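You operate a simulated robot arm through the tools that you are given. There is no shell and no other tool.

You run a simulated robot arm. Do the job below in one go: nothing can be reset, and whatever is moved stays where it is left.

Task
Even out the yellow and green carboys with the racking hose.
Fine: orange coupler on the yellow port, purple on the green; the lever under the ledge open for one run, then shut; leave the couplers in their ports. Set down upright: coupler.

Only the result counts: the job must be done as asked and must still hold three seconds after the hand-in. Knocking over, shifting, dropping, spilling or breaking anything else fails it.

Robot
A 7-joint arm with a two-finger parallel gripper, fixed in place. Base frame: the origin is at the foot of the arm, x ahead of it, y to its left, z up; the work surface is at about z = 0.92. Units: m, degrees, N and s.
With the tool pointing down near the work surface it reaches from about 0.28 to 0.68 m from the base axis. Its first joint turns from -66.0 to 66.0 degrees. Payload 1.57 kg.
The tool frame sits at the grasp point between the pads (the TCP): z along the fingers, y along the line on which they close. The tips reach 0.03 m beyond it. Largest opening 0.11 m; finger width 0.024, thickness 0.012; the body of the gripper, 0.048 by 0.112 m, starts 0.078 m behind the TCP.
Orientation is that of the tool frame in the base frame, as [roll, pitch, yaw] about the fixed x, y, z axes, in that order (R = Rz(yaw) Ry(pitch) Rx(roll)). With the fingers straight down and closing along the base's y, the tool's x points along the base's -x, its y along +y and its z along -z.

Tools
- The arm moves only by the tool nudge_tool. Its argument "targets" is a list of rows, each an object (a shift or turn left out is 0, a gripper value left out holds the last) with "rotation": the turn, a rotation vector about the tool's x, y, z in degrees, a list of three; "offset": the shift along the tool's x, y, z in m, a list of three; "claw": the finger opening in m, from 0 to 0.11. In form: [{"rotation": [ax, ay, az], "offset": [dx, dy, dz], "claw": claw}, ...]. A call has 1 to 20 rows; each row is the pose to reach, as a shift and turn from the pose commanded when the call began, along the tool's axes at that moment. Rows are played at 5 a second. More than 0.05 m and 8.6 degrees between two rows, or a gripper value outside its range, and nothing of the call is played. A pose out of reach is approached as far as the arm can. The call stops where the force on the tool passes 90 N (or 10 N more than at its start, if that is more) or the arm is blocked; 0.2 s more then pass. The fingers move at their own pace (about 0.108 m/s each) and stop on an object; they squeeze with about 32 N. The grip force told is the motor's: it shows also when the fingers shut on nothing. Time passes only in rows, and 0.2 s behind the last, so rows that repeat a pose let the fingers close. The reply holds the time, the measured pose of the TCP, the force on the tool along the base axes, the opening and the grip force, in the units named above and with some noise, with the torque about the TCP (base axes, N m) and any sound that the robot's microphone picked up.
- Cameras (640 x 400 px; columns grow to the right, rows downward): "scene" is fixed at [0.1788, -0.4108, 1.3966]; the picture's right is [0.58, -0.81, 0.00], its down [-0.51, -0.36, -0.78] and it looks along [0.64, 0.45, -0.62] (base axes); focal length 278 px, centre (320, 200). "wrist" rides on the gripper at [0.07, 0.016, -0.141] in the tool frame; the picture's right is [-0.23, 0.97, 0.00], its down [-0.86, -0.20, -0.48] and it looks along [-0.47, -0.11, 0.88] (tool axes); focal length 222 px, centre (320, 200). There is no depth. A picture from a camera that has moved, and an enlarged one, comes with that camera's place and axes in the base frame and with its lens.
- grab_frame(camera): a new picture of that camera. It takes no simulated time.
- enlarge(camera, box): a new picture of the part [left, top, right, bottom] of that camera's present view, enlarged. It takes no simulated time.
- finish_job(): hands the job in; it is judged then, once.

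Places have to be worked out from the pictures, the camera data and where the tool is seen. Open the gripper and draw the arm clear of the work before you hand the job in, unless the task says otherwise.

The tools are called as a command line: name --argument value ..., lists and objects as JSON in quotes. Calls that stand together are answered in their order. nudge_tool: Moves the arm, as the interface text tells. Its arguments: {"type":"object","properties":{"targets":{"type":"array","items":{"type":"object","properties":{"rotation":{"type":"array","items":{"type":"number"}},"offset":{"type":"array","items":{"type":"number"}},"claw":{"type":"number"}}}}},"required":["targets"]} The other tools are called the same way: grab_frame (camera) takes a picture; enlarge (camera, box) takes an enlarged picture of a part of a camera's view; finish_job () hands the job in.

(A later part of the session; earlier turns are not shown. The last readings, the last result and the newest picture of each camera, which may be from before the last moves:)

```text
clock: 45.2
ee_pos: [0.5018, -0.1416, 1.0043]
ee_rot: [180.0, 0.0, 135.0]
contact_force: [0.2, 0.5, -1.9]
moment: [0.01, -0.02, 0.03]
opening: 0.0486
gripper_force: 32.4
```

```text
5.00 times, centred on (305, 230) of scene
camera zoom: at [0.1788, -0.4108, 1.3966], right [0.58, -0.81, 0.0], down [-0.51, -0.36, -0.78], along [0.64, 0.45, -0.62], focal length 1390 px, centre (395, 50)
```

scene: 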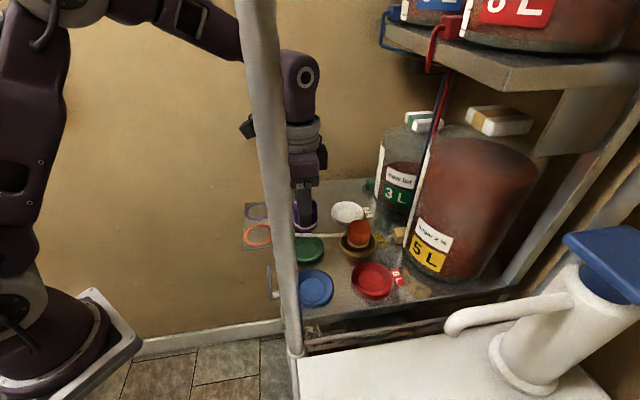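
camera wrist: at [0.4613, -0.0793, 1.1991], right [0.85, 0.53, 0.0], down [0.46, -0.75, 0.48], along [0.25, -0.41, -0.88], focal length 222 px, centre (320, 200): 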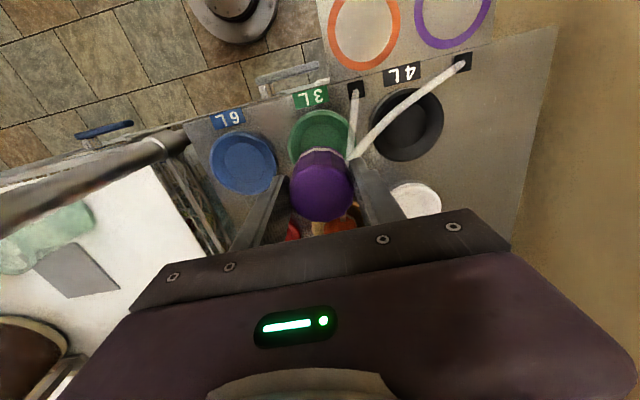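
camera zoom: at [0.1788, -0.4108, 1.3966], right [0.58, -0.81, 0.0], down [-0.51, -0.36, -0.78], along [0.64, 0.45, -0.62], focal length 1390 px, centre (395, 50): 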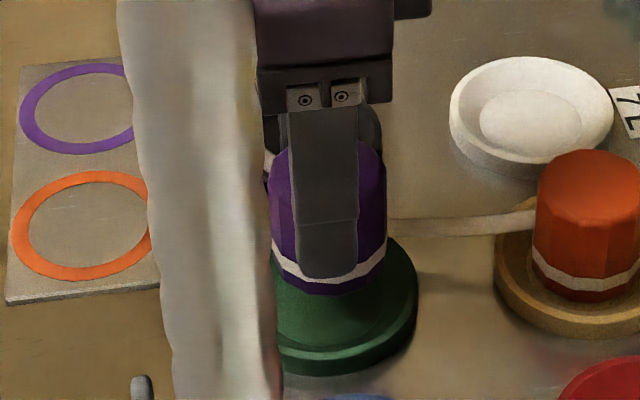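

The purple coupler is close above the green port. I zoom in to measure the offsets.

enlarge --camera "wrist" --box '[285, 105, 355, 155]'

enlarge --camera "scene" --box '[295, 225, 330, 270]'

```text
8.00 times, centred on (320, 130) of wrist
camera zoom: at [0.4637, -0.0788, 1.1461], right [0.85, 0.53, 0.0], down [0.46, -0.75, 0.48], along [0.25, -0.41, -0.88], focal length 1777 px, centre (320, 760)
```

zoom: 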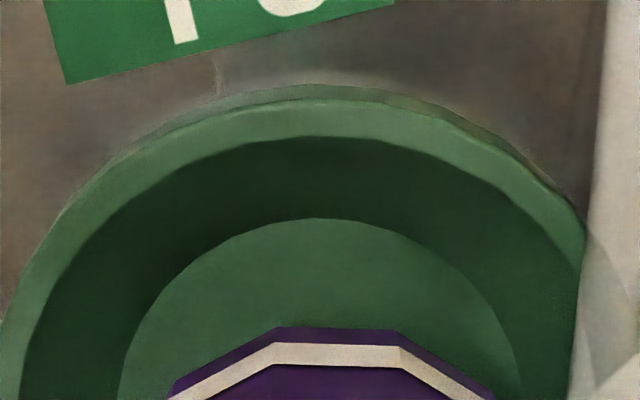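

```text
8.89 times, centred on (312, 248) of scene
camera zoom: at [0.1788, -0.4108, 1.3966], right [0.58, -0.81, 0.0], down [-0.51, -0.36, -0.78], along [0.64, 0.45, -0.62], focal length 2471 px, centre (387, -222)
```

zoom: 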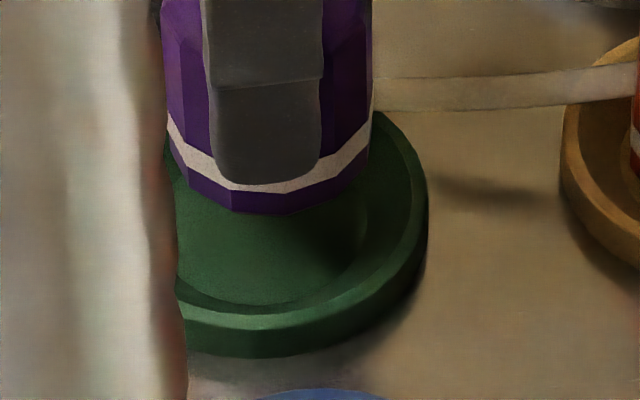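

From the close-ups, the purple coupler is about 2.5 mm too far forward and 1 mm to the right of the green port centre. I correct that and lower 18 mm, leaving about 8 mm to the seat, then check again.

nudge_tool --targets '[{"offset": [0.0026, -0.0006, 0.0]}, {"offset": [0.0026, -0.0006, 0.006]}, {"offset": [0.0026, -0.0006, 0.012]}, {"offset": [0.0026, -0.0006, 0.018]}, {"offset": [0.0026, -0.0006, 0.018]}]'

enlarge --camera "wrist" --box '[285, 115, 355, 165]'

enlarge --camera "scene" --box '[295, 225, 330, 270]'

```text
clock: 46.4
ee_pos: [0.5005, -0.1412, 0.9866]
ee_rot: [180.0, 0.0, 135.1]
contact_force: [-0.4, 0.1, -0.7]
moment: [0.0, -0.02, -0.05]
opening: 0.0491
gripper_force: 31.8
```

```text
8.00 times, centred on (320, 140) of wrist
camera zoom: at [0.4624, -0.0787, 1.1282], right [0.85, 0.53, 0.0], down [0.46, -0.75, 0.48], along [0.25, -0.41, -0.88], focal length 1777 px, centre (320, 680)
```

zoom: 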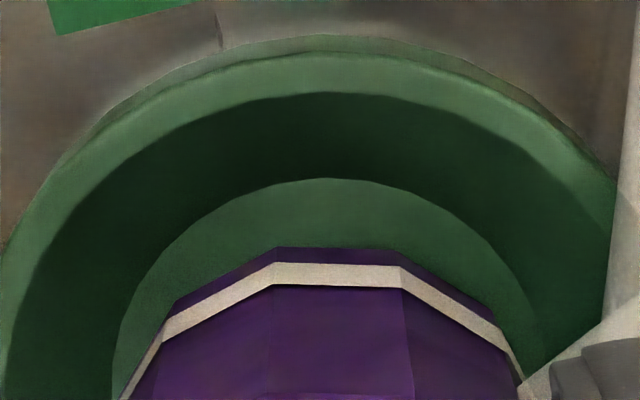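

```text
8.89 times, centred on (312, 248) of scene
camera zoom: at [0.1788, -0.4108, 1.3966], right [0.58, -0.81, 0.0], down [-0.51, -0.36, -0.78], along [0.64, 0.45, -0.62], focal length 2471 px, centre (387, -222)
```

zoom: 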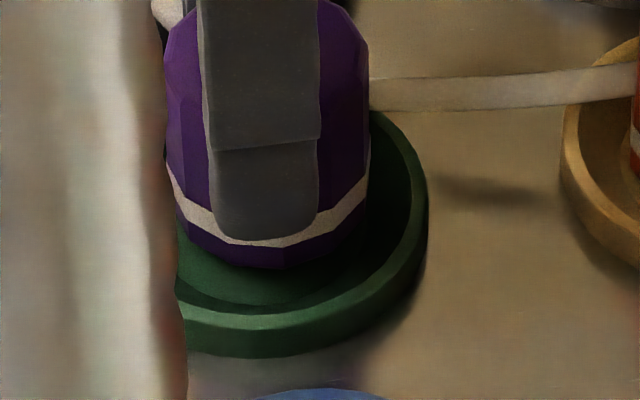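

The purple coupler is now about 1.5 mm forward and 0.7 mm left of centre. I apply that correction and lower to near the expected contact height of about 0.979.

nudge_tool --targets '[{"offset": [0.0013, 0.0011, 0.0]}, {"offset": [0.0013, 0.0011, 0.003]}, {"offset": [0.0013, 0.0011, 0.0055]}, {"offset": [0.0013, 0.0011, 0.0072]}, {"offset": [0.0013, 0.0011, 0.0072]}]'

enlarge --camera "wrist" --box '[285, 115, 355, 165]'

enlarge --camera "scene" --box '[295, 225, 330, 270]'

```text
clock: 47.6
ee_pos: [0.502, -0.1388, 0.9795]
ee_rot: [-180.0, 0.0, 135.0]
contact_force: [-0.9, -0.2, -2.2]
moment: [0.04, 0.0, 0.0]
opening: 0.0491
gripper_force: 31.7
```

```text
8.00 times, centred on (320, 140) of wrist
camera zoom: at [0.4633, -0.077, 1.1207], right [0.85, 0.53, 0.0], down [0.46, -0.75, 0.48], along [0.25, -0.41, -0.88], focal length 1777 px, centre (320, 680)
```

zoom: 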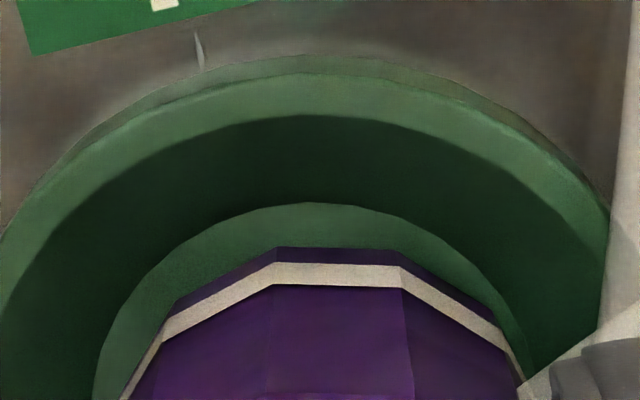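

```text
8.89 times, centred on (312, 248) of scene
camera zoom: at [0.1788, -0.4108, 1.3966], right [0.58, -0.81, 0.0], down [-0.51, -0.36, -0.78], along [0.64, 0.45, -0.62], focal length 2471 px, centre (387, -222)
```

zoom: 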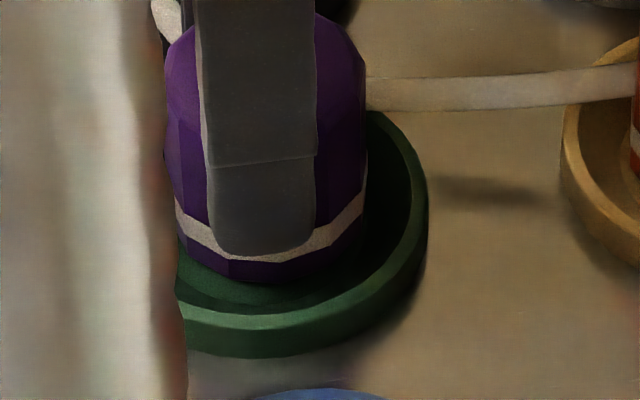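

Remaining offset is about 1 mm. I correct it and lower by 1.2 mm to find contact.

nudge_tool --targets '[{"offset": [0.0011, -0.0005, 0.0]}, {"offset": [0.0011, -0.0005, 0.0006]}, {"offset": [0.0011, -0.0005, 0.0012]}, {"offset": [0.0011, -0.0005, 0.0012]}]'

```text
clock: 48.6
ee_pos: [0.4989, -0.14, 0.9791]
ee_rot: [180.0, 0.1, 135.0]
contact_force: [1.0, 0.9, 7.7]
moment: [-0.04, 0.12, 0.0]
opening: 0.0489
gripper_force: 32.2
```

Contact at 7.7 N, so purple is on the floor of the green port. I check the view before releasing.

enlarge --camera "wrist" --box '[285, 115, 355, 165]'

enlarge --camera "scene" --box '[295, 225, 330, 270]'

```text
8.00 times, centred on (320, 140) of wrist
camera zoom: at [0.462, -0.0771, 1.1203], right [0.85, 0.53, 0.0], down [0.46, -0.75, 0.48], along [0.25, -0.41, -0.88], focal length 1777 px, centre (320, 680)
```

zoom: 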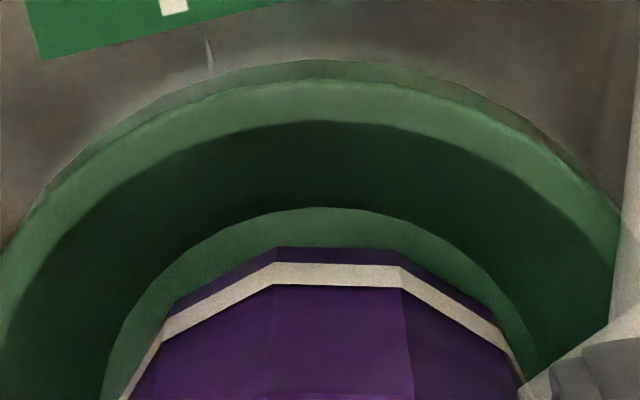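

```text
8.89 times, centred on (312, 248) of scene
camera zoom: at [0.1786, -0.4107, 1.3967], right [0.58, -0.81, 0.0], down [-0.51, -0.36, -0.78], along [0.64, 0.45, -0.62], focal length 2471 px, centre (387, -222)
```

zoom: 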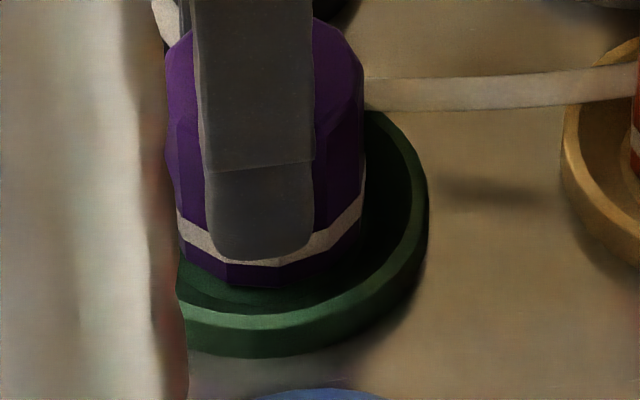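

Purple is centred in the green port within about 1 mm. I open gradually and rise straight up.

nudge_tool --targets '[{"offset": [0, 0, -0.0003], "claw": 0.0485}, {"offset": [0, 0, -0.0003], "claw": 0.0495}, {"offset": [0, 0, -0.0003], "claw": 0.051}, {"offset": [0, 0, -0.0003], "claw": 0.055}, {"offset": [0, 0, -0.0003], "claw": 0.062}, {"offset": [0, 0, -0.0003], "claw": 0.065}, {"offset": [0, 0, -0.01], "claw": 0.065}, {"offset": [0, 0, -0.03], "claw": 0.065}, {"offset": [0, 0, -0.06], "claw": 0.065}, {"offset": [0, 0, -0.085], "claw": 0.065}, {"offset": [0, 0, -0.085], "claw": 0.065}]'

grab_frame --camera "wrist"

enlarge --camera "wrist" --box '[260, 95, 380, 195]'

enlarge --camera "scene" --box '[260, 190, 400, 290]'

```text
clock: 51.0
ee_pos: [0.4988, -0.1418, 1.0623]
ee_rot: [180.0, 0.0, 134.9]
contact_force: [0.2, -0.4, -0.3]
moment: [0.0, 0.0, 0.02]
opening: 0.065
gripper_force: 0.2
```

```text
taken
camera wrist: at [0.46, -0.0789, 1.2037], right [0.85, 0.53, 0.0], down [0.46, -0.75, 0.48], along [0.25, -0.41, -0.88], focal length 222 px, centre (320, 200)
```

wrist: 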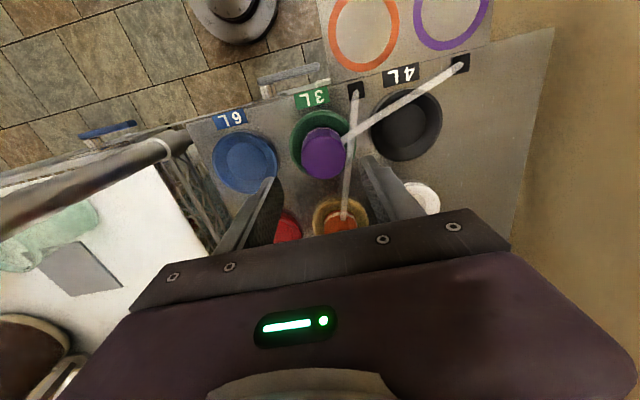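

```text
4.00 times, centred on (320, 145) of wrist
camera zoom: at [0.46, -0.0789, 1.2037], right [0.85, 0.53, 0.0], down [0.46, -0.75, 0.48], along [0.25, -0.41, -0.88], focal length 888 px, centre (320, 420)
```

zoom: 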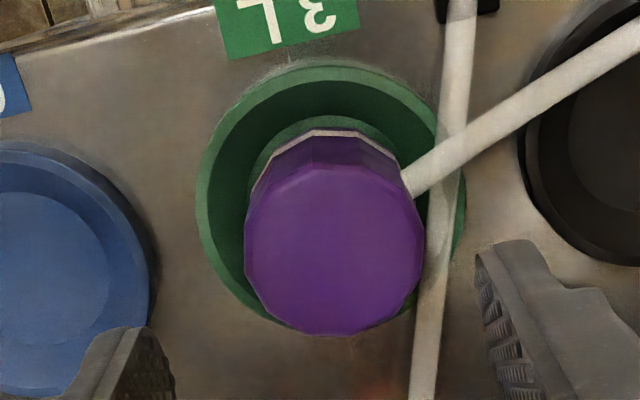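

```text
4.00 times, centred on (330, 240) of scene
camera zoom: at [0.1787, -0.4108, 1.3966], right [0.58, -0.81, 0.0], down [-0.51, -0.36, -0.78], along [0.64, 0.45, -0.62], focal length 1112 px, centre (280, 40)
```

zoom: 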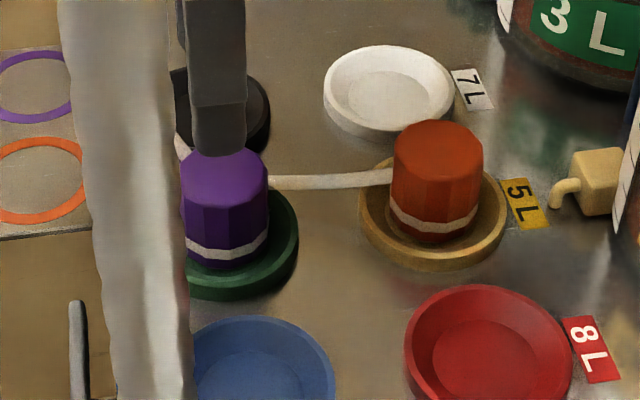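

Both couplers are upright in their ports. I record the carboy levels as a baseline and look at the lever before turning it.

enlarge --camera "scene" --box '[360, 100, 560, 290]'

enlarge --camera "wrist" --box '[240, 50, 340, 110]'

```text
2.11 times, centred on (460, 195) of scene
camera zoom: at [0.1787, -0.4108, 1.3966], right [0.58, -0.81, 0.0], down [-0.51, -0.36, -0.78], along [0.64, 0.45, -0.62], focal length 585 px, centre (25, 210)
```

zoom: 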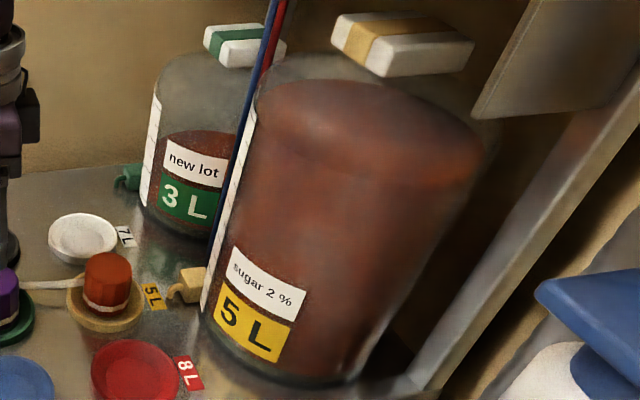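

```text
6.40 times, centred on (290, 80) of wrist
camera zoom: at [0.46, -0.0789, 1.2037], right [0.85, 0.53, 0.0], down [0.46, -0.75, 0.48], along [0.25, -0.41, -0.88], focal length 1422 px, centre (512, 968)
```

zoom: 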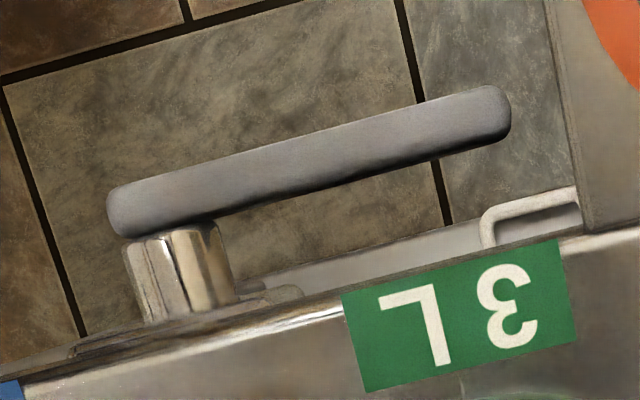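

Both couplers are in place and the baseline levels are yellow nearly full and green about 60 percent. The lever bar runs along the edge at z of about 0.865, pivoting at its left end, so I close the fingers and move above the free end at about (0.436, -0.076).

nudge_tool --targets '[{"offset": [0.022, 0.0004, 0], "claw": 0.04}, {"offset": [0.045, 0.0008, 0], "claw": 0.02}, {"offset": [0.068, 0.0012, 0], "claw": 0.0}, {"offset": [0.0891, 0.0015, 0], "claw": 0.0}, {"offset": [0.0891, 0.0015, 0.0], "claw": 0.0}, {"offset": [0.0891, 0.0015, 0.03], "claw": 0.0}, {"offset": [0.0891, 0.0015, 0.06], "claw": 0.0}, {"offset": [0.0891, 0.0015, 0.08], "claw": 0.0}, {"offset": [0.0891, 0.0015, 0.08], "claw": 0.0}]'

grab_frame --camera "wrist"

enlarge --camera "wrist" --box '[240, 100, 400, 220]'

grab_frame --camera "scene"

```text
clock: 53.0
ee_pos: [0.4369, -0.074, 0.9823]
ee_rot: [-179.9, 0.1, 135.0]
contact_force: [-0.4, 0.2, 0.5]
moment: [-0.05, -0.03, 0.0]
opening: 0.0
gripper_force: 20.9
```

```text
taken
camera wrist: at [0.3999, -0.0118, 1.125], right [0.85, 0.53, 0.0], down [0.46, -0.75, 0.48], along [0.25, -0.41, -0.88], focal length 222 px, centre (320, 200)
```

wrist: 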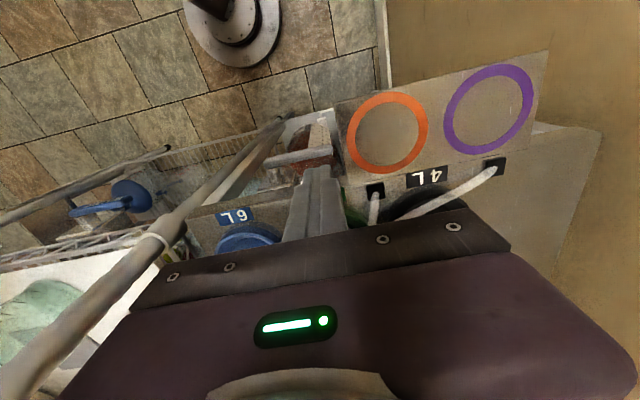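

```text
3.33 times, centred on (320, 160) of wrist
camera zoom: at [0.3999, -0.0118, 1.125], right [0.85, 0.53, 0.0], down [0.46, -0.75, 0.48], along [0.25, -0.41, -0.88], focal length 740 px, centre (320, 333)
```

zoom: 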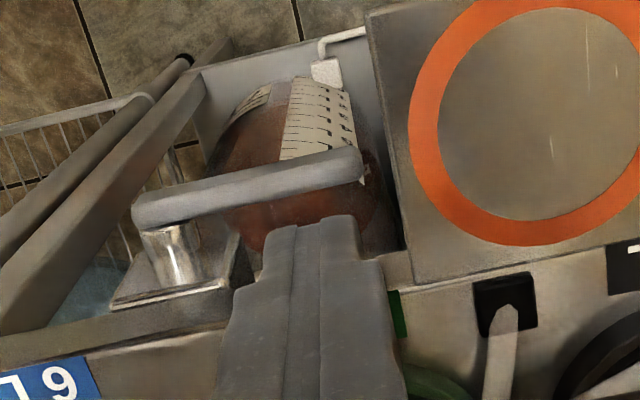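

```text
taken
```

scene: 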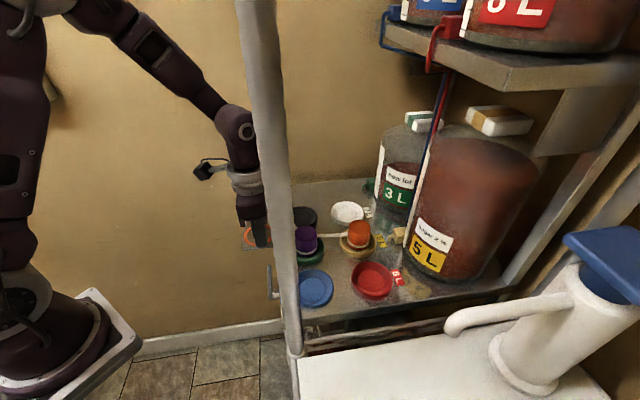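

The closed fingertips line up over the free end of the bar, clear of the plate and the table edge. I shift 4 mm along the bar and descend to just above it.

nudge_tool --targets '[{"offset": [0, -0.004, 0.01]}, {"offset": [0, -0.004, 0.03]}, {"offset": [0, -0.004, 0.05]}, {"offset": [0, -0.004, 0.065]}, {"offset": [0, -0.004, 0.075]}, {"offset": [0, -0.004, 0.075]}]'

enlarge --camera "wrist" --box '[240, 100, 400, 220]'

enlarge --camera "scene" --box '[220, 200, 320, 320]'

```text
clock: 54.4
ee_pos: [0.436, -0.0754, 0.9069]
ee_rot: [180.0, 0.0, 135.0]
contact_force: [-0.8, 0.1, -0.5]
moment: [0.0, 0.0, -0.03]
opening: 0.0
gripper_force: 21.6
```

```text
3.33 times, centred on (320, 160) of wrist
camera zoom: at [0.3988, -0.0137, 1.0503], right [0.85, 0.53, 0.0], down [0.46, -0.75, 0.48], along [0.25, -0.41, -0.88], focal length 740 px, centre (320, 333)
```

zoom: 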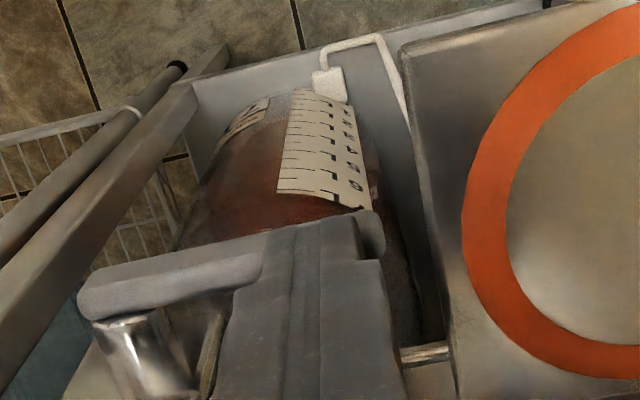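

```text
3.33 times, centred on (270, 260) of scene
camera zoom: at [0.1788, -0.4108, 1.3966], right [0.58, -0.81, 0.0], down [-0.51, -0.36, -0.78], along [0.64, 0.45, -0.62], focal length 927 px, centre (487, 0)
```

zoom: 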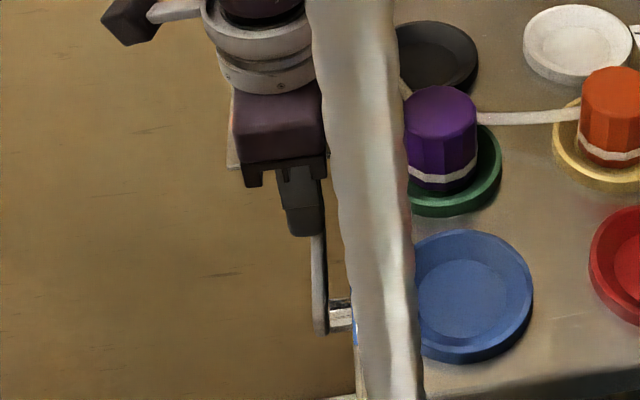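

The tip is just above the bar with no contact yet. I press down slowly, 10 mm in 2 mm steps, and read the force.

nudge_tool --targets '[{"offset": [0, 0, 0.002]}, {"offset": [0, 0, 0.004]}, {"offset": [0, 0, 0.006]}, {"offset": [0, 0, 0.008]}, {"offset": [0, 0, 0.01]}, {"offset": [0, 0, 0.01]}]'

```text
clock: 55.8
ee_pos: [0.4359, -0.0766, 0.8971]
ee_rot: [-180.0, 0.0, 135.0]
contact_force: [0.4, 0.7, 1.0]
moment: [0.05, 0.0, 0.02]
opening: 0.0
gripper_force: 21.5
```

No contact yet at TCP 0.897. I continue another 8 mm in small steps.

nudge_tool --targets '[{"offset": [0, 0, 0.002]}, {"offset": [0, 0, 0.004]}, {"offset": [0, 0, 0.006]}, {"offset": [0, 0, 0.008]}, {"offset": [0, 0, 0.008]}]'

enlarge --camera "wrist" --box '[240, 100, 400, 220]'

enlarge --camera "scene" --box '[250, 240, 310, 310]'

```text
clock: 57.0
ee_pos: [0.4348, -0.0768, 0.889]
ee_rot: [180.0, 0.0, 135.0]
contact_force: [-0.5, -0.3, 0.4]
moment: [0.01, 0.01, -0.02]
opening: 0.0
gripper_force: 21.0
```

```text
3.33 times, centred on (320, 160) of wrist
camera zoom: at [0.3974, -0.0146, 1.0306], right [0.85, 0.53, 0.0], down [0.46, -0.75, 0.48], along [0.25, -0.41, -0.88], focal length 740 px, centre (320, 333)
```

zoom: 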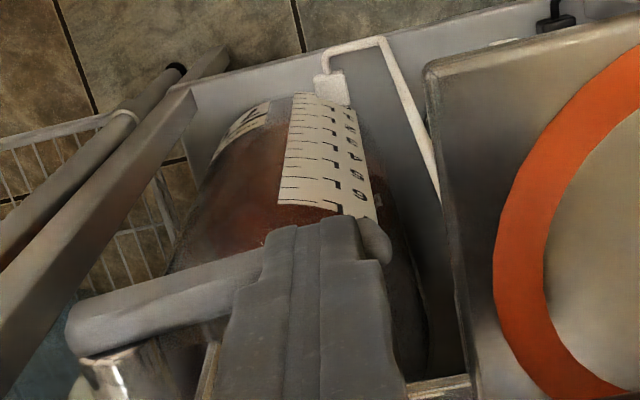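

```text
5.71 times, centred on (280, 275) of scene
camera zoom: at [0.1788, -0.4108, 1.3966], right [0.58, -0.81, 0.0], down [-0.51, -0.36, -0.78], along [0.64, 0.45, -0.62], focal length 1588 px, centre (549, -229)
```

zoom: 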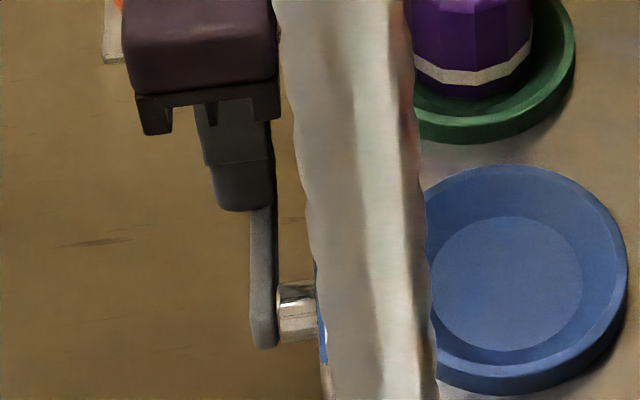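

Comparing the views, the free end has already moved down about 12 mm with almost no resistance, so the lever turns downward. I follow its arc to about 45 degrees, shifting slightly outward to stay clear of the stem.

nudge_tool --targets '[{"offset": [0.001, -0.001, 0.0045]}, {"offset": [0.002, -0.0019, 0.0092]}, {"offset": [0.003, -0.0034, 0.013]}, {"offset": [0.003, -0.0049, 0.0165]}, {"offset": [0.003, -0.007, 0.02]}, {"offset": [0.003, -0.0091, 0.0232]}, {"offset": [0.003, -0.0091, 0.0232]}]'

enlarge --camera "wrist" --box '[240, 100, 400, 220]'

enlarge --camera "scene" --box '[250, 240, 310, 310]'

```text
clock: 58.6
ee_pos: [0.4257, -0.0804, 0.8665]
ee_rot: [-180.0, 0.0, 134.9]
contact_force: [0.1, 0.6, 0.5]
moment: [0.0, 0.01, 0.04]
opening: 0.0002
gripper_force: 21.3
```

```text
3.33 times, centred on (320, 160) of wrist
camera zoom: at [0.3886, -0.019, 1.0083], right [0.85, 0.53, 0.0], down [0.46, -0.75, 0.48], along [0.25, -0.41, -0.88], focal length 740 px, centre (320, 333)
```

zoom: 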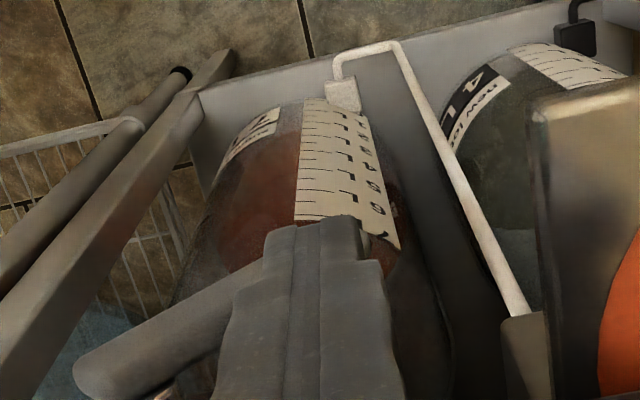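

```text
5.71 times, centred on (280, 275) of scene
camera zoom: at [0.1787, -0.4107, 1.3966], right [0.58, -0.81, 0.0], down [-0.51, -0.36, -0.78], along [0.64, 0.45, -0.62], focal length 1588 px, centre (549, -229)
```

zoom: 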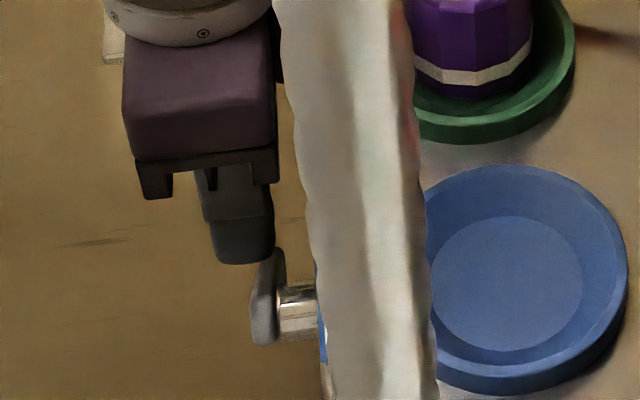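

The lever follows with no resistance, at roughly 45 degrees now, and no sound yet. I keep following the arc to about 75 degrees.

nudge_tool --targets '[{"offset": [0, -0.0027, 0.003]}, {"offset": [0, -0.0054, 0.0059]}, {"offset": [0, -0.0085, 0.0084]}, {"offset": [0, -0.0117, 0.0107]}, {"offset": [0, -0.015, 0.0126]}, {"offset": [0, -0.0187, 0.0143]}, {"offset": [0, -0.0187, 0.0143]}]'

enlarge --camera "wrist" --box '[240, 100, 400, 220]'

enlarge --camera "scene" --box '[250, 240, 310, 310]'

```text
clock: 60.2
ee_pos: [0.4153, -0.0933, 0.8526]
ee_rot: [179.6, 0.3, 135.2]
contact_force: [17.6, 24.6, 38.0]
moment: [0.41, -0.33, 0.05]
opening: 0.0
gripper_force: 21.2
```

```text
3.33 times, centred on (320, 160) of wrist
camera zoom: at [0.3762, -0.0312, 0.9955], right [0.85, 0.53, 0.01], down [0.46, -0.74, 0.48], along [0.26, -0.4, -0.88], focal length 740 px, centre (320, 333)
```

zoom: 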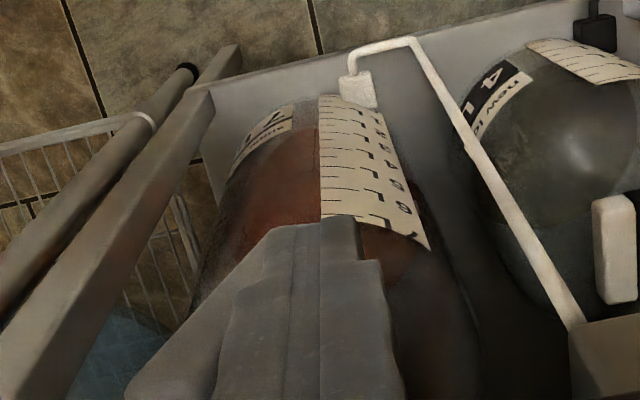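

```text
5.71 times, centred on (280, 275) of scene
camera zoom: at [0.1787, -0.41, 1.3969], right [0.58, -0.81, 0.0], down [-0.51, -0.36, -0.78], along [0.64, 0.45, -0.62], focal length 1588 px, centre (549, -229)
```

zoom: 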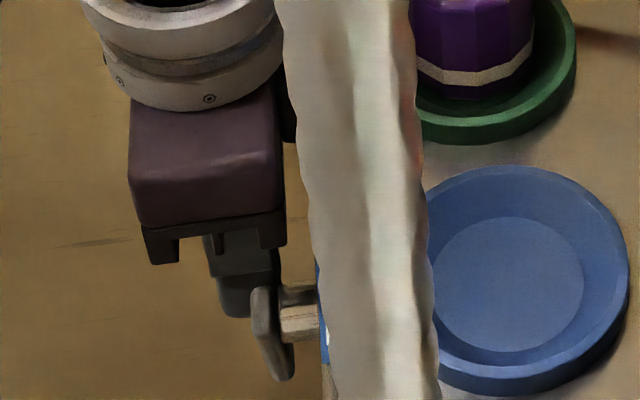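

The force jumped to about 48 N along the bar's turning direction, so the lever has reached its end stop, pointing down. I back off right away to release the pressure and watch for flow.

nudge_tool --targets '[{"offset": [0.0, 0.002, -0.003]}, {"offset": [0.0, 0.005, -0.006]}, {"offset": [0.0, 0.005, -0.006]}]'

enlarge --camera "scene" --box '[360, 100, 560, 290]'

enlarge --camera "scene" --box '[240, 210, 400, 310]'

```text
clock: 61.0
ee_pos: [0.4161, -0.0916, 0.8585]
ee_rot: [-179.8, -0.1, 135.0]
contact_force: [-0.8, -0.2, 0.0]
moment: [0.01, 0.02, 0.01]
opening: 0.0
gripper_force: 20.9
```

```text
2.11 times, centred on (460, 195) of scene
camera zoom: at [0.1787, -0.4108, 1.3966], right [0.58, -0.81, 0.0], down [-0.51, -0.36, -0.78], along [0.64, 0.45, -0.62], focal length 585 px, centre (25, 210)
```

zoom: 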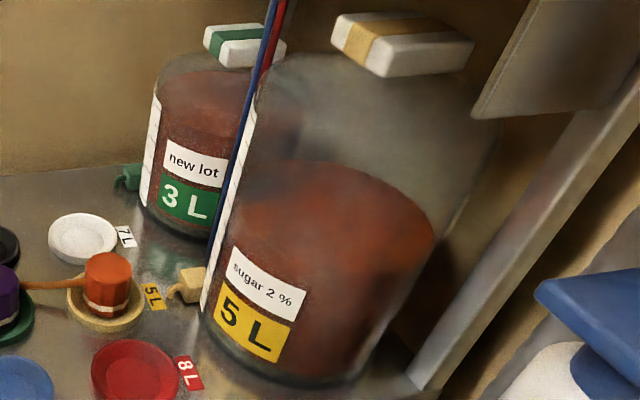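

```text
4.00 times, centred on (320, 260) of scene
camera zoom: at [0.1787, -0.4108, 1.3966], right [0.58, -0.81, 0.0], down [-0.51, -0.36, -0.78], along [0.64, 0.45, -0.62], focal length 1112 px, centre (320, -40)
```

zoom: 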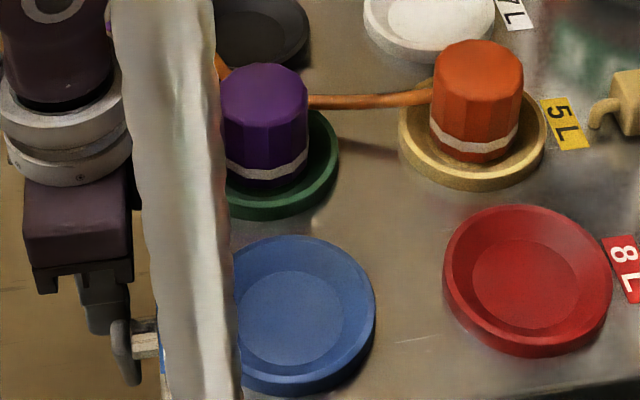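

The hose has filled and the liquid has clearly moved: yellow has dropped to about mid-height and green has risen to a similar surface level, so the lever is open in this position. I retract the finger up and outward to prepare to push the lever back up from below, then check the levels again.

nudge_tool --targets '[{"offset": [0.01, 0.002, -0.03]}, {"offset": [0.025, 0.0, -0.06]}, {"offset": [0.04, -0.02, -0.085]}, {"offset": [0.045, -0.045, -0.085]}, {"offset": [0.045, -0.05, -0.085]}]'

enlarge --camera "scene" --box '[360, 100, 560, 290]'

enlarge --camera "scene" --box '[220, 210, 380, 320]'

grab_frame --camera "wrist"

```text
clock: 62.2
ee_pos: [0.3488, -0.0937, 0.9423]
ee_rot: [-180.0, 0.0, 135.1]
contact_force: [0.1, 0.4, -0.5]
moment: [0.02, 0.03, 0.05]
opening: 0.0003
gripper_force: 21.1
```

```text
2.11 times, centred on (460, 195) of scene
camera zoom: at [0.1787, -0.4107, 1.3966], right [0.58, -0.81, 0.0], down [-0.51, -0.36, -0.78], along [0.64, 0.45, -0.62], focal length 585 px, centre (25, 210)
```

zoom: 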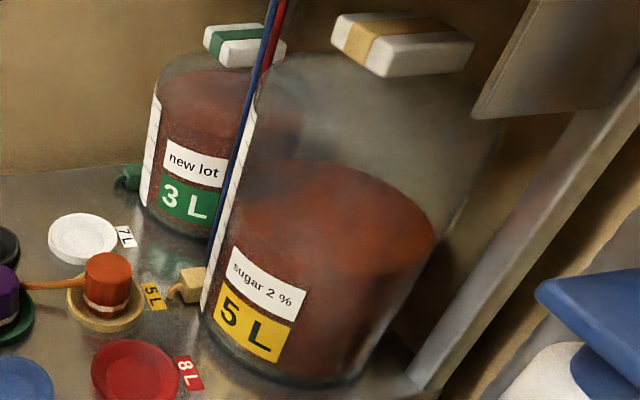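

```text
3.64 times, centred on (300, 265) of scene
camera zoom: at [0.1787, -0.4107, 1.3966], right [0.58, -0.81, 0.0], down [-0.51, -0.36, -0.78], along [0.64, 0.45, -0.62], focal length 1011 px, centre (393, -36)
```

zoom: 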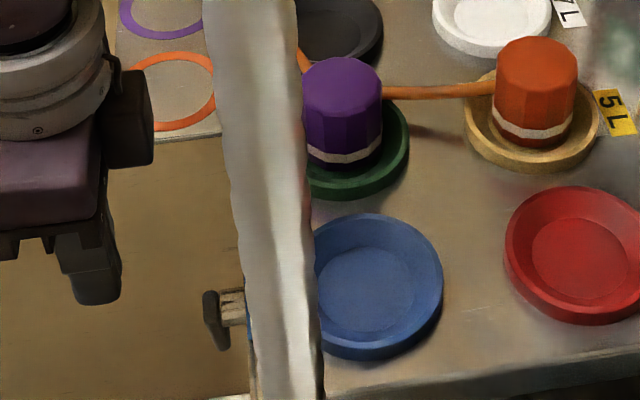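

```text
taken
camera wrist: at [0.3114, -0.0313, 1.0858], right [0.85, 0.53, 0.0], down [0.46, -0.75, 0.48], along [0.25, -0.41, -0.88], focal length 222 px, centre (320, 200)
```

wrist: 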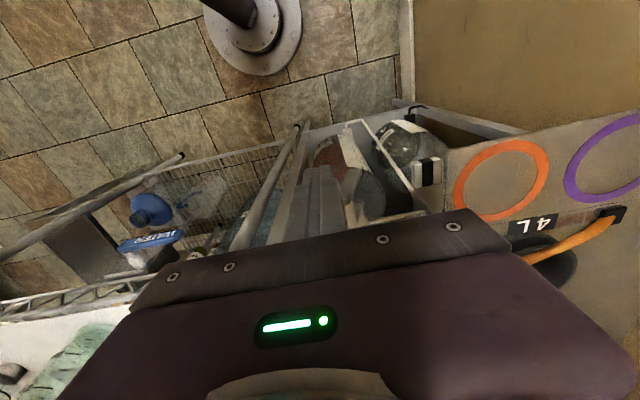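

The levels are the same as 1.2 s ago, so the run is finished and the two surfaces stand at about equal height. Now I need to shut the lever, so I rise a little and test a 24 degree tilt (fingers pointing in under the edge) at a safe height.

nudge_tool --targets '[{"offset": [-0.005, 0, -0.03]}, {"offset": [-0.012, 0, -0.055]}, {"offset": [-0.018, 0, -0.065], "rotation": [0, -6, 0]}, {"offset": [-0.0227, 0, -0.07], "rotation": [0, -12, 0]}, {"offset": [-0.0227, 0, -0.07], "rotation": [0, -18, 0]}, {"offset": [-0.0227, 0, -0.07], "rotation": [0, -24, 0]}, {"offset": [-0.0227, 0, -0.07], "rotation": [0, -24, 0]}]'

grab_frame --camera "scene"

grab_frame --camera "wrist"

```text
clock: 63.8
ee_pos: [0.3647, -0.1106, 1.0131]
ee_rot: [-180.0, 24.2, 135.0]
contact_force: [0.1, -0.6, -0.8]
moment: [0.03, 0.02, 0.0]
opening: 0.0001
gripper_force: 21.2
```

```text
taken
```

scene: 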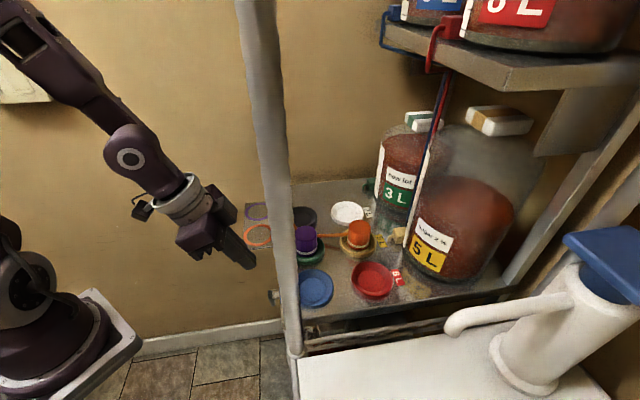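

```text
taken
camera wrist: at [0.2905, -0.0123, 1.1146], right [0.83, 0.54, 0.09], down [0.27, -0.55, 0.79], along [0.48, -0.63, -0.61], focal length 222 px, centre (320, 200)
```

wrist: 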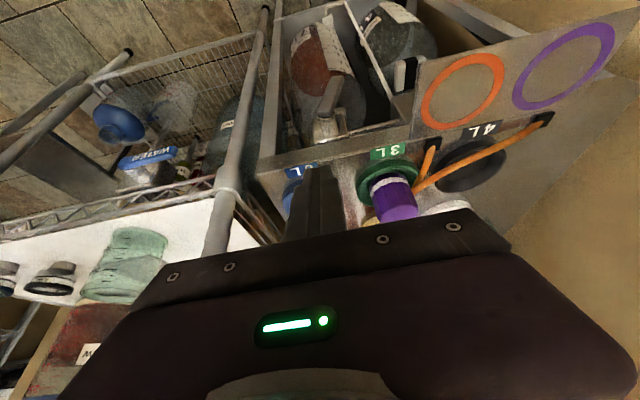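

The tilted pose is reachable (pitch 24.2). From here the lever is visible hanging down, so I zoom in to measure it.

enlarge --camera "wrist" --box '[270, 70, 390, 170]'

enlarge --camera "scene" --box '[255, 265, 315, 325]'

```text
4.00 times, centred on (330, 120) of wrist
camera zoom: at [0.2905, -0.0123, 1.1146], right [0.83, 0.54, 0.09], down [0.27, -0.55, 0.79], along [0.48, -0.63, -0.61], focal length 888 px, centre (280, 520)
```

zoom: 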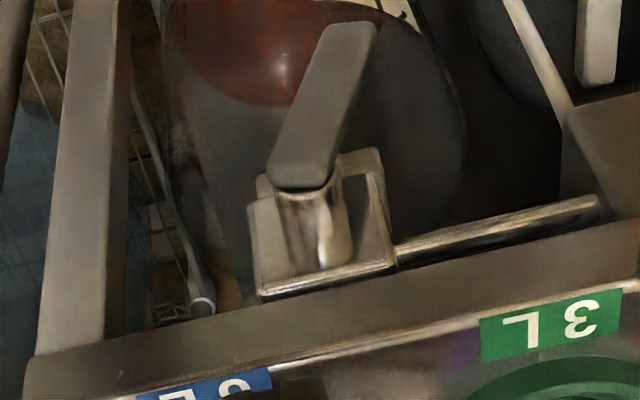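

```text
6.67 times, centred on (285, 295) of scene
camera zoom: at [0.1788, -0.4107, 1.3966], right [0.58, -0.81, 0.0], down [-0.51, -0.36, -0.78], along [0.64, 0.45, -0.62], focal length 1853 px, centre (553, -433)
```

zoom: 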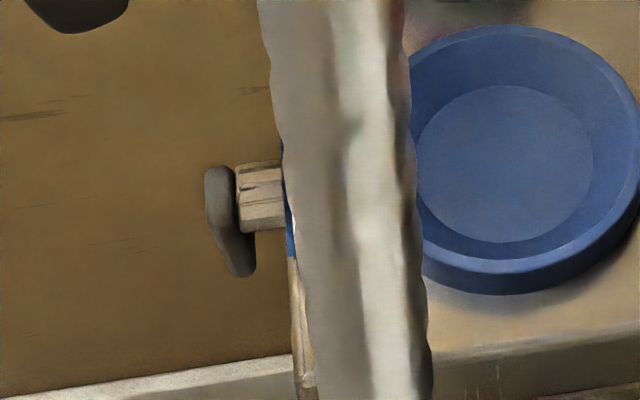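

The bar hangs at about 72 degrees below horizontal, with its end at about z 0.79. I lower the tilted finger along the outside on the pivot side of the bar, first to z of about 0.90.

nudge_tool --targets '[{"offset": [0.0141, 0.0008, 0.0247]}, {"offset": [0.0282, 0.0016, 0.0494]}, {"offset": [0.0424, 0.0025, 0.074]}, {"offset": [0.0565, 0.0033, 0.0987]}, {"offset": [0.0565, 0.0033, 0.0987]}]'

enlarge --camera "wrist" --box '[240, 60, 400, 200]'

enlarge --camera "scene" --box '[220, 230, 320, 330]'

```text
clock: 65.0
ee_pos: [0.3621, -0.1041, 0.9482]
ee_rot: [-179.6, 24.0, 135.2]
contact_force: [0.1, 0.5, 0.4]
moment: [0.0, -0.02, -0.01]
opening: 0.0
gripper_force: 21.5
out of reach, approached as far as the arm can: row 3, 4, 5
```

```text
2.86 times, centred on (320, 130) of wrist
camera zoom: at [0.2883, -0.0067, 1.0504], right [0.83, 0.55, 0.09], down [0.28, -0.55, 0.79], along [0.48, -0.63, -0.61], focal length 635 px, centre (320, 400)
```

zoom: 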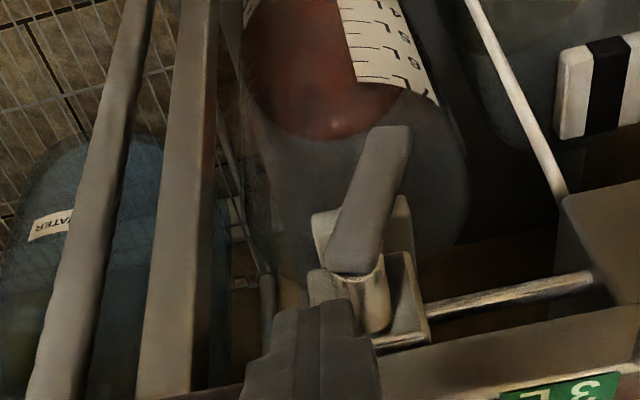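

```text
4.00 times, centred on (270, 280) of scene
camera zoom: at [0.1787, -0.4108, 1.3966], right [0.58, -0.81, 0.0], down [-0.51, -0.36, -0.78], along [0.64, 0.45, -0.62], focal length 1112 px, centre (520, -120)
```

zoom: 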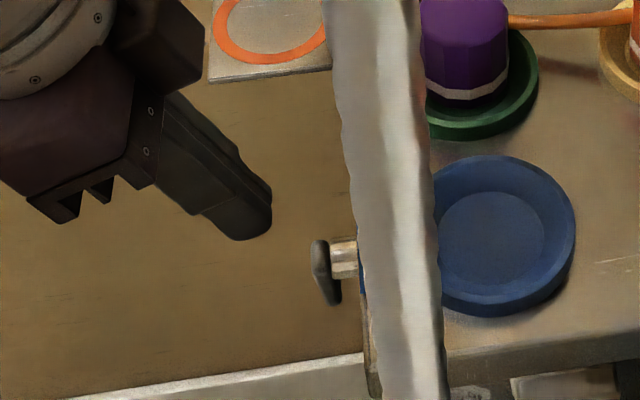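

With 24 degrees of tilt the arm cannot go below z 0.948 here, so I need less tilt. I reduce the tilt to about 12 degrees, move along the edge to in front of the bar, and see how low I can get.

nudge_tool --targets '[{"offset": [0.004, 0.01, 0.009], "rotation": [0, 4, 0]}, {"offset": [0.009, 0.02, 0.02], "rotation": [0, 8, 0]}, {"offset": [0.014, 0.03, 0.032], "rotation": [0, 12, 0]}, {"offset": [0.0195, 0.032, 0.0438], "rotation": [0, 12, 0]}, {"offset": [0.0195, 0.032, 0.0438], "rotation": [0, 12, 0]}]'

enlarge --camera "scene" --box '[220, 230, 320, 330]'

```text
clock: 66.2
ee_pos: [0.3838, -0.0826, 0.9001]
ee_rot: [180.0, 12.0, 135.0]
contact_force: [0.0, 0.5, 0.7]
moment: [-0.03, 0.0, -0.01]
opening: 0.0002
gripper_force: 21.3
```

```text
4.00 times, centred on (270, 280) of scene
camera zoom: at [0.1788, -0.4107, 1.3966], right [0.58, -0.81, 0.0], down [-0.51, -0.36, -0.78], along [0.64, 0.45, -0.62], focal length 1112 px, centre (520, -120)
```

zoom: 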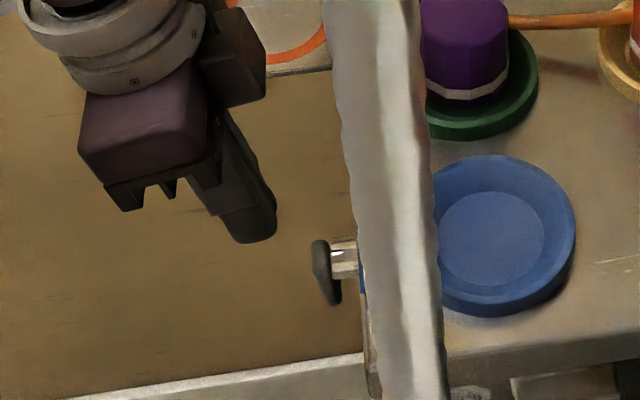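

At 12 degrees tilt z 0.90 is fine. I continue straight down to z of about 0.84, staying about 1.5 cm outside the bar.

nudge_tool --targets '[{"offset": [0.0042, 0.0, 0.0196]}, {"offset": [0.0083, 0.0, 0.0391]}, {"offset": [0.0125, 0.0, 0.0587]}, {"offset": [0.0125, 0.0, 0.0587]}]'

enlarge --camera "scene" --box '[220, 230, 320, 330]'

enlarge --camera "wrist" --box '[240, 80, 400, 220]'

```text
clock: 67.2
ee_pos: [0.3824, -0.0807, 0.8421]
ee_rot: [179.9, 12.0, 135.1]
contact_force: [-0.2, -0.1, 0.2]
moment: [-0.01, 0.01, -0.02]
opening: 0.0001
gripper_force: 21.9
```

```text
4.00 times, centred on (270, 280) of scene
camera zoom: at [0.1788, -0.4108, 1.3966], right [0.58, -0.81, 0.0], down [-0.51, -0.36, -0.78], along [0.64, 0.45, -0.62], focal length 1112 px, centre (520, -120)
```

zoom: 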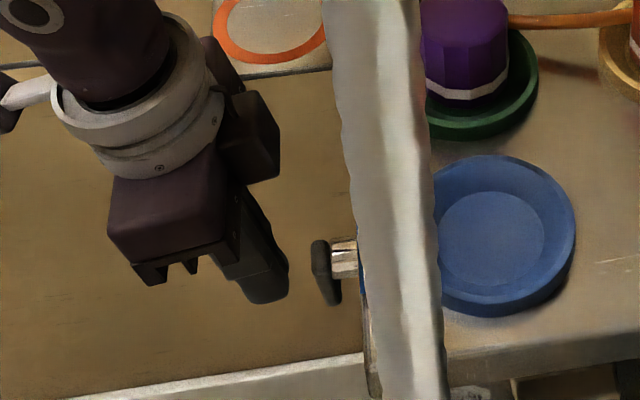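

```text
2.86 times, centred on (320, 150) of wrist
camera zoom: at [0.3253, -0.0004, 0.9664], right [0.85, 0.53, 0.05], down [0.38, -0.66, 0.65], along [0.38, -0.53, -0.76], focal length 635 px, centre (320, 343)
```

zoom: 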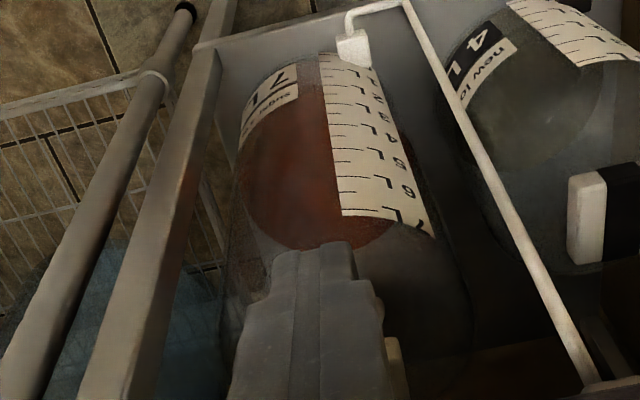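

The 12 degree pose reaches z 0.842 without trouble. I now move in toward the bar's outer face, first 14 mm, then feel for contact.

nudge_tool --targets '[{"offset": [-0.0049, 0, 0.001]}, {"offset": [-0.0098, 0, 0.0021]}, {"offset": [-0.0137, 0, 0.0029]}, {"offset": [-0.0137, 0, 0.0029]}]'

enlarge --camera "scene" --box '[250, 250, 310, 310]'

enlarge --camera "wrist" --box '[270, 130, 370, 210]'

```text
clock: 68.2
ee_pos: [0.3933, -0.0917, 0.8409]
ee_rot: [179.9, 12.0, 135.1]
contact_force: [-0.1, 0.7, -0.5]
moment: [-0.02, 0.01, -0.02]
opening: 0.0002
gripper_force: 21.9
```

```text
6.67 times, centred on (280, 280) of scene
camera zoom: at [0.1788, -0.4108, 1.3966], right [0.58, -0.81, 0.0], down [-0.51, -0.36, -0.78], along [0.64, 0.45, -0.62], focal length 1853 px, centre (587, -333)
```

zoom: 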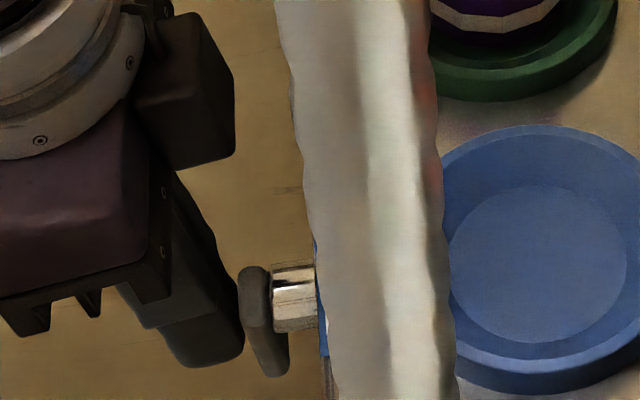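

```text
5.00 times, centred on (320, 170) of wrist
camera zoom: at [0.3359, -0.0103, 0.9653], right [0.85, 0.53, 0.05], down [0.38, -0.66, 0.65], along [0.38, -0.53, -0.76], focal length 1111 px, centre (320, 350)
```

zoom: 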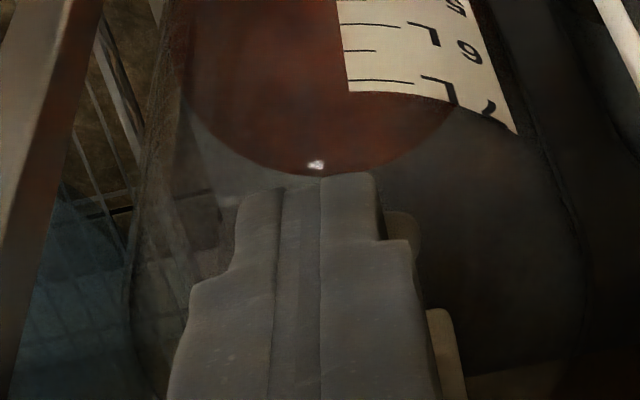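

The finger is just about to touch the bar's outer face. I move in another 3 mm in small steps and read the force.

nudge_tool --targets '[{"offset": [-0.001, 0, 0.0002]}, {"offset": [-0.002, 0, 0.0004]}, {"offset": [-0.0029, 0, 0.0006]}, {"offset": [-0.0029, 0, 0.0006]}]'

```text
clock: 69.2
ee_pos: [0.3938, -0.0922, 0.8394]
ee_rot: [-180.0, 11.8, 135.1]
contact_force: [-10.7, 14.1, 6.3]
moment: [0.33, 0.25, 0.02]
opening: 0.0
gripper_force: 21.0
```

Contact is about 17 N against the bar's outer face, enough for friction to carry it. I now drag the bar along its arc, first from 72 to about 52 degrees.

nudge_tool --targets '[{"offset": [-0.0004, 0.0043, -0.0017]}, {"offset": [-0.0007, 0.0083, -0.0034]}, {"offset": [-0.0012, 0.0121, -0.0057]}, {"offset": [-0.0017, 0.0158, -0.0082]}, {"offset": [-0.0017, 0.0158, -0.0082]}]'

enlarge --camera "scene" --box '[250, 250, 310, 310]'

enlarge --camera "wrist" --box '[250, 110, 390, 220]'

```text
clock: 70.4
ee_pos: [0.4045, -0.0807, 0.8501]
ee_rot: [179.9, 12.0, 135.0]
contact_force: [-18.6, 15.0, 9.5]
moment: [0.14, 0.5, -0.07]
opening: 0.0
gripper_force: 21.1
```

```text
6.67 times, centred on (280, 280) of scene
camera zoom: at [0.1782, -0.4104, 1.3968], right [0.58, -0.81, 0.0], down [-0.51, -0.36, -0.78], along [0.64, 0.45, -0.62], focal length 1853 px, centre (587, -333)
```

zoom: 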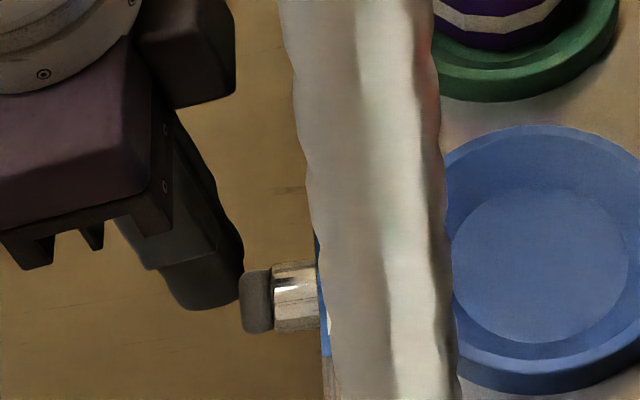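

```text
3.64 times, centred on (320, 165) of wrist
camera zoom: at [0.3481, 0.0004, 0.9742], right [0.84, 0.53, 0.05], down [0.38, -0.66, 0.65], along [0.38, -0.53, -0.76], focal length 808 px, centre (320, 327)
```

zoom: 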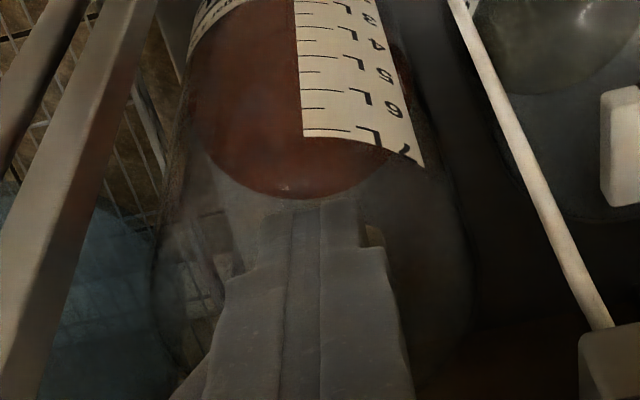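

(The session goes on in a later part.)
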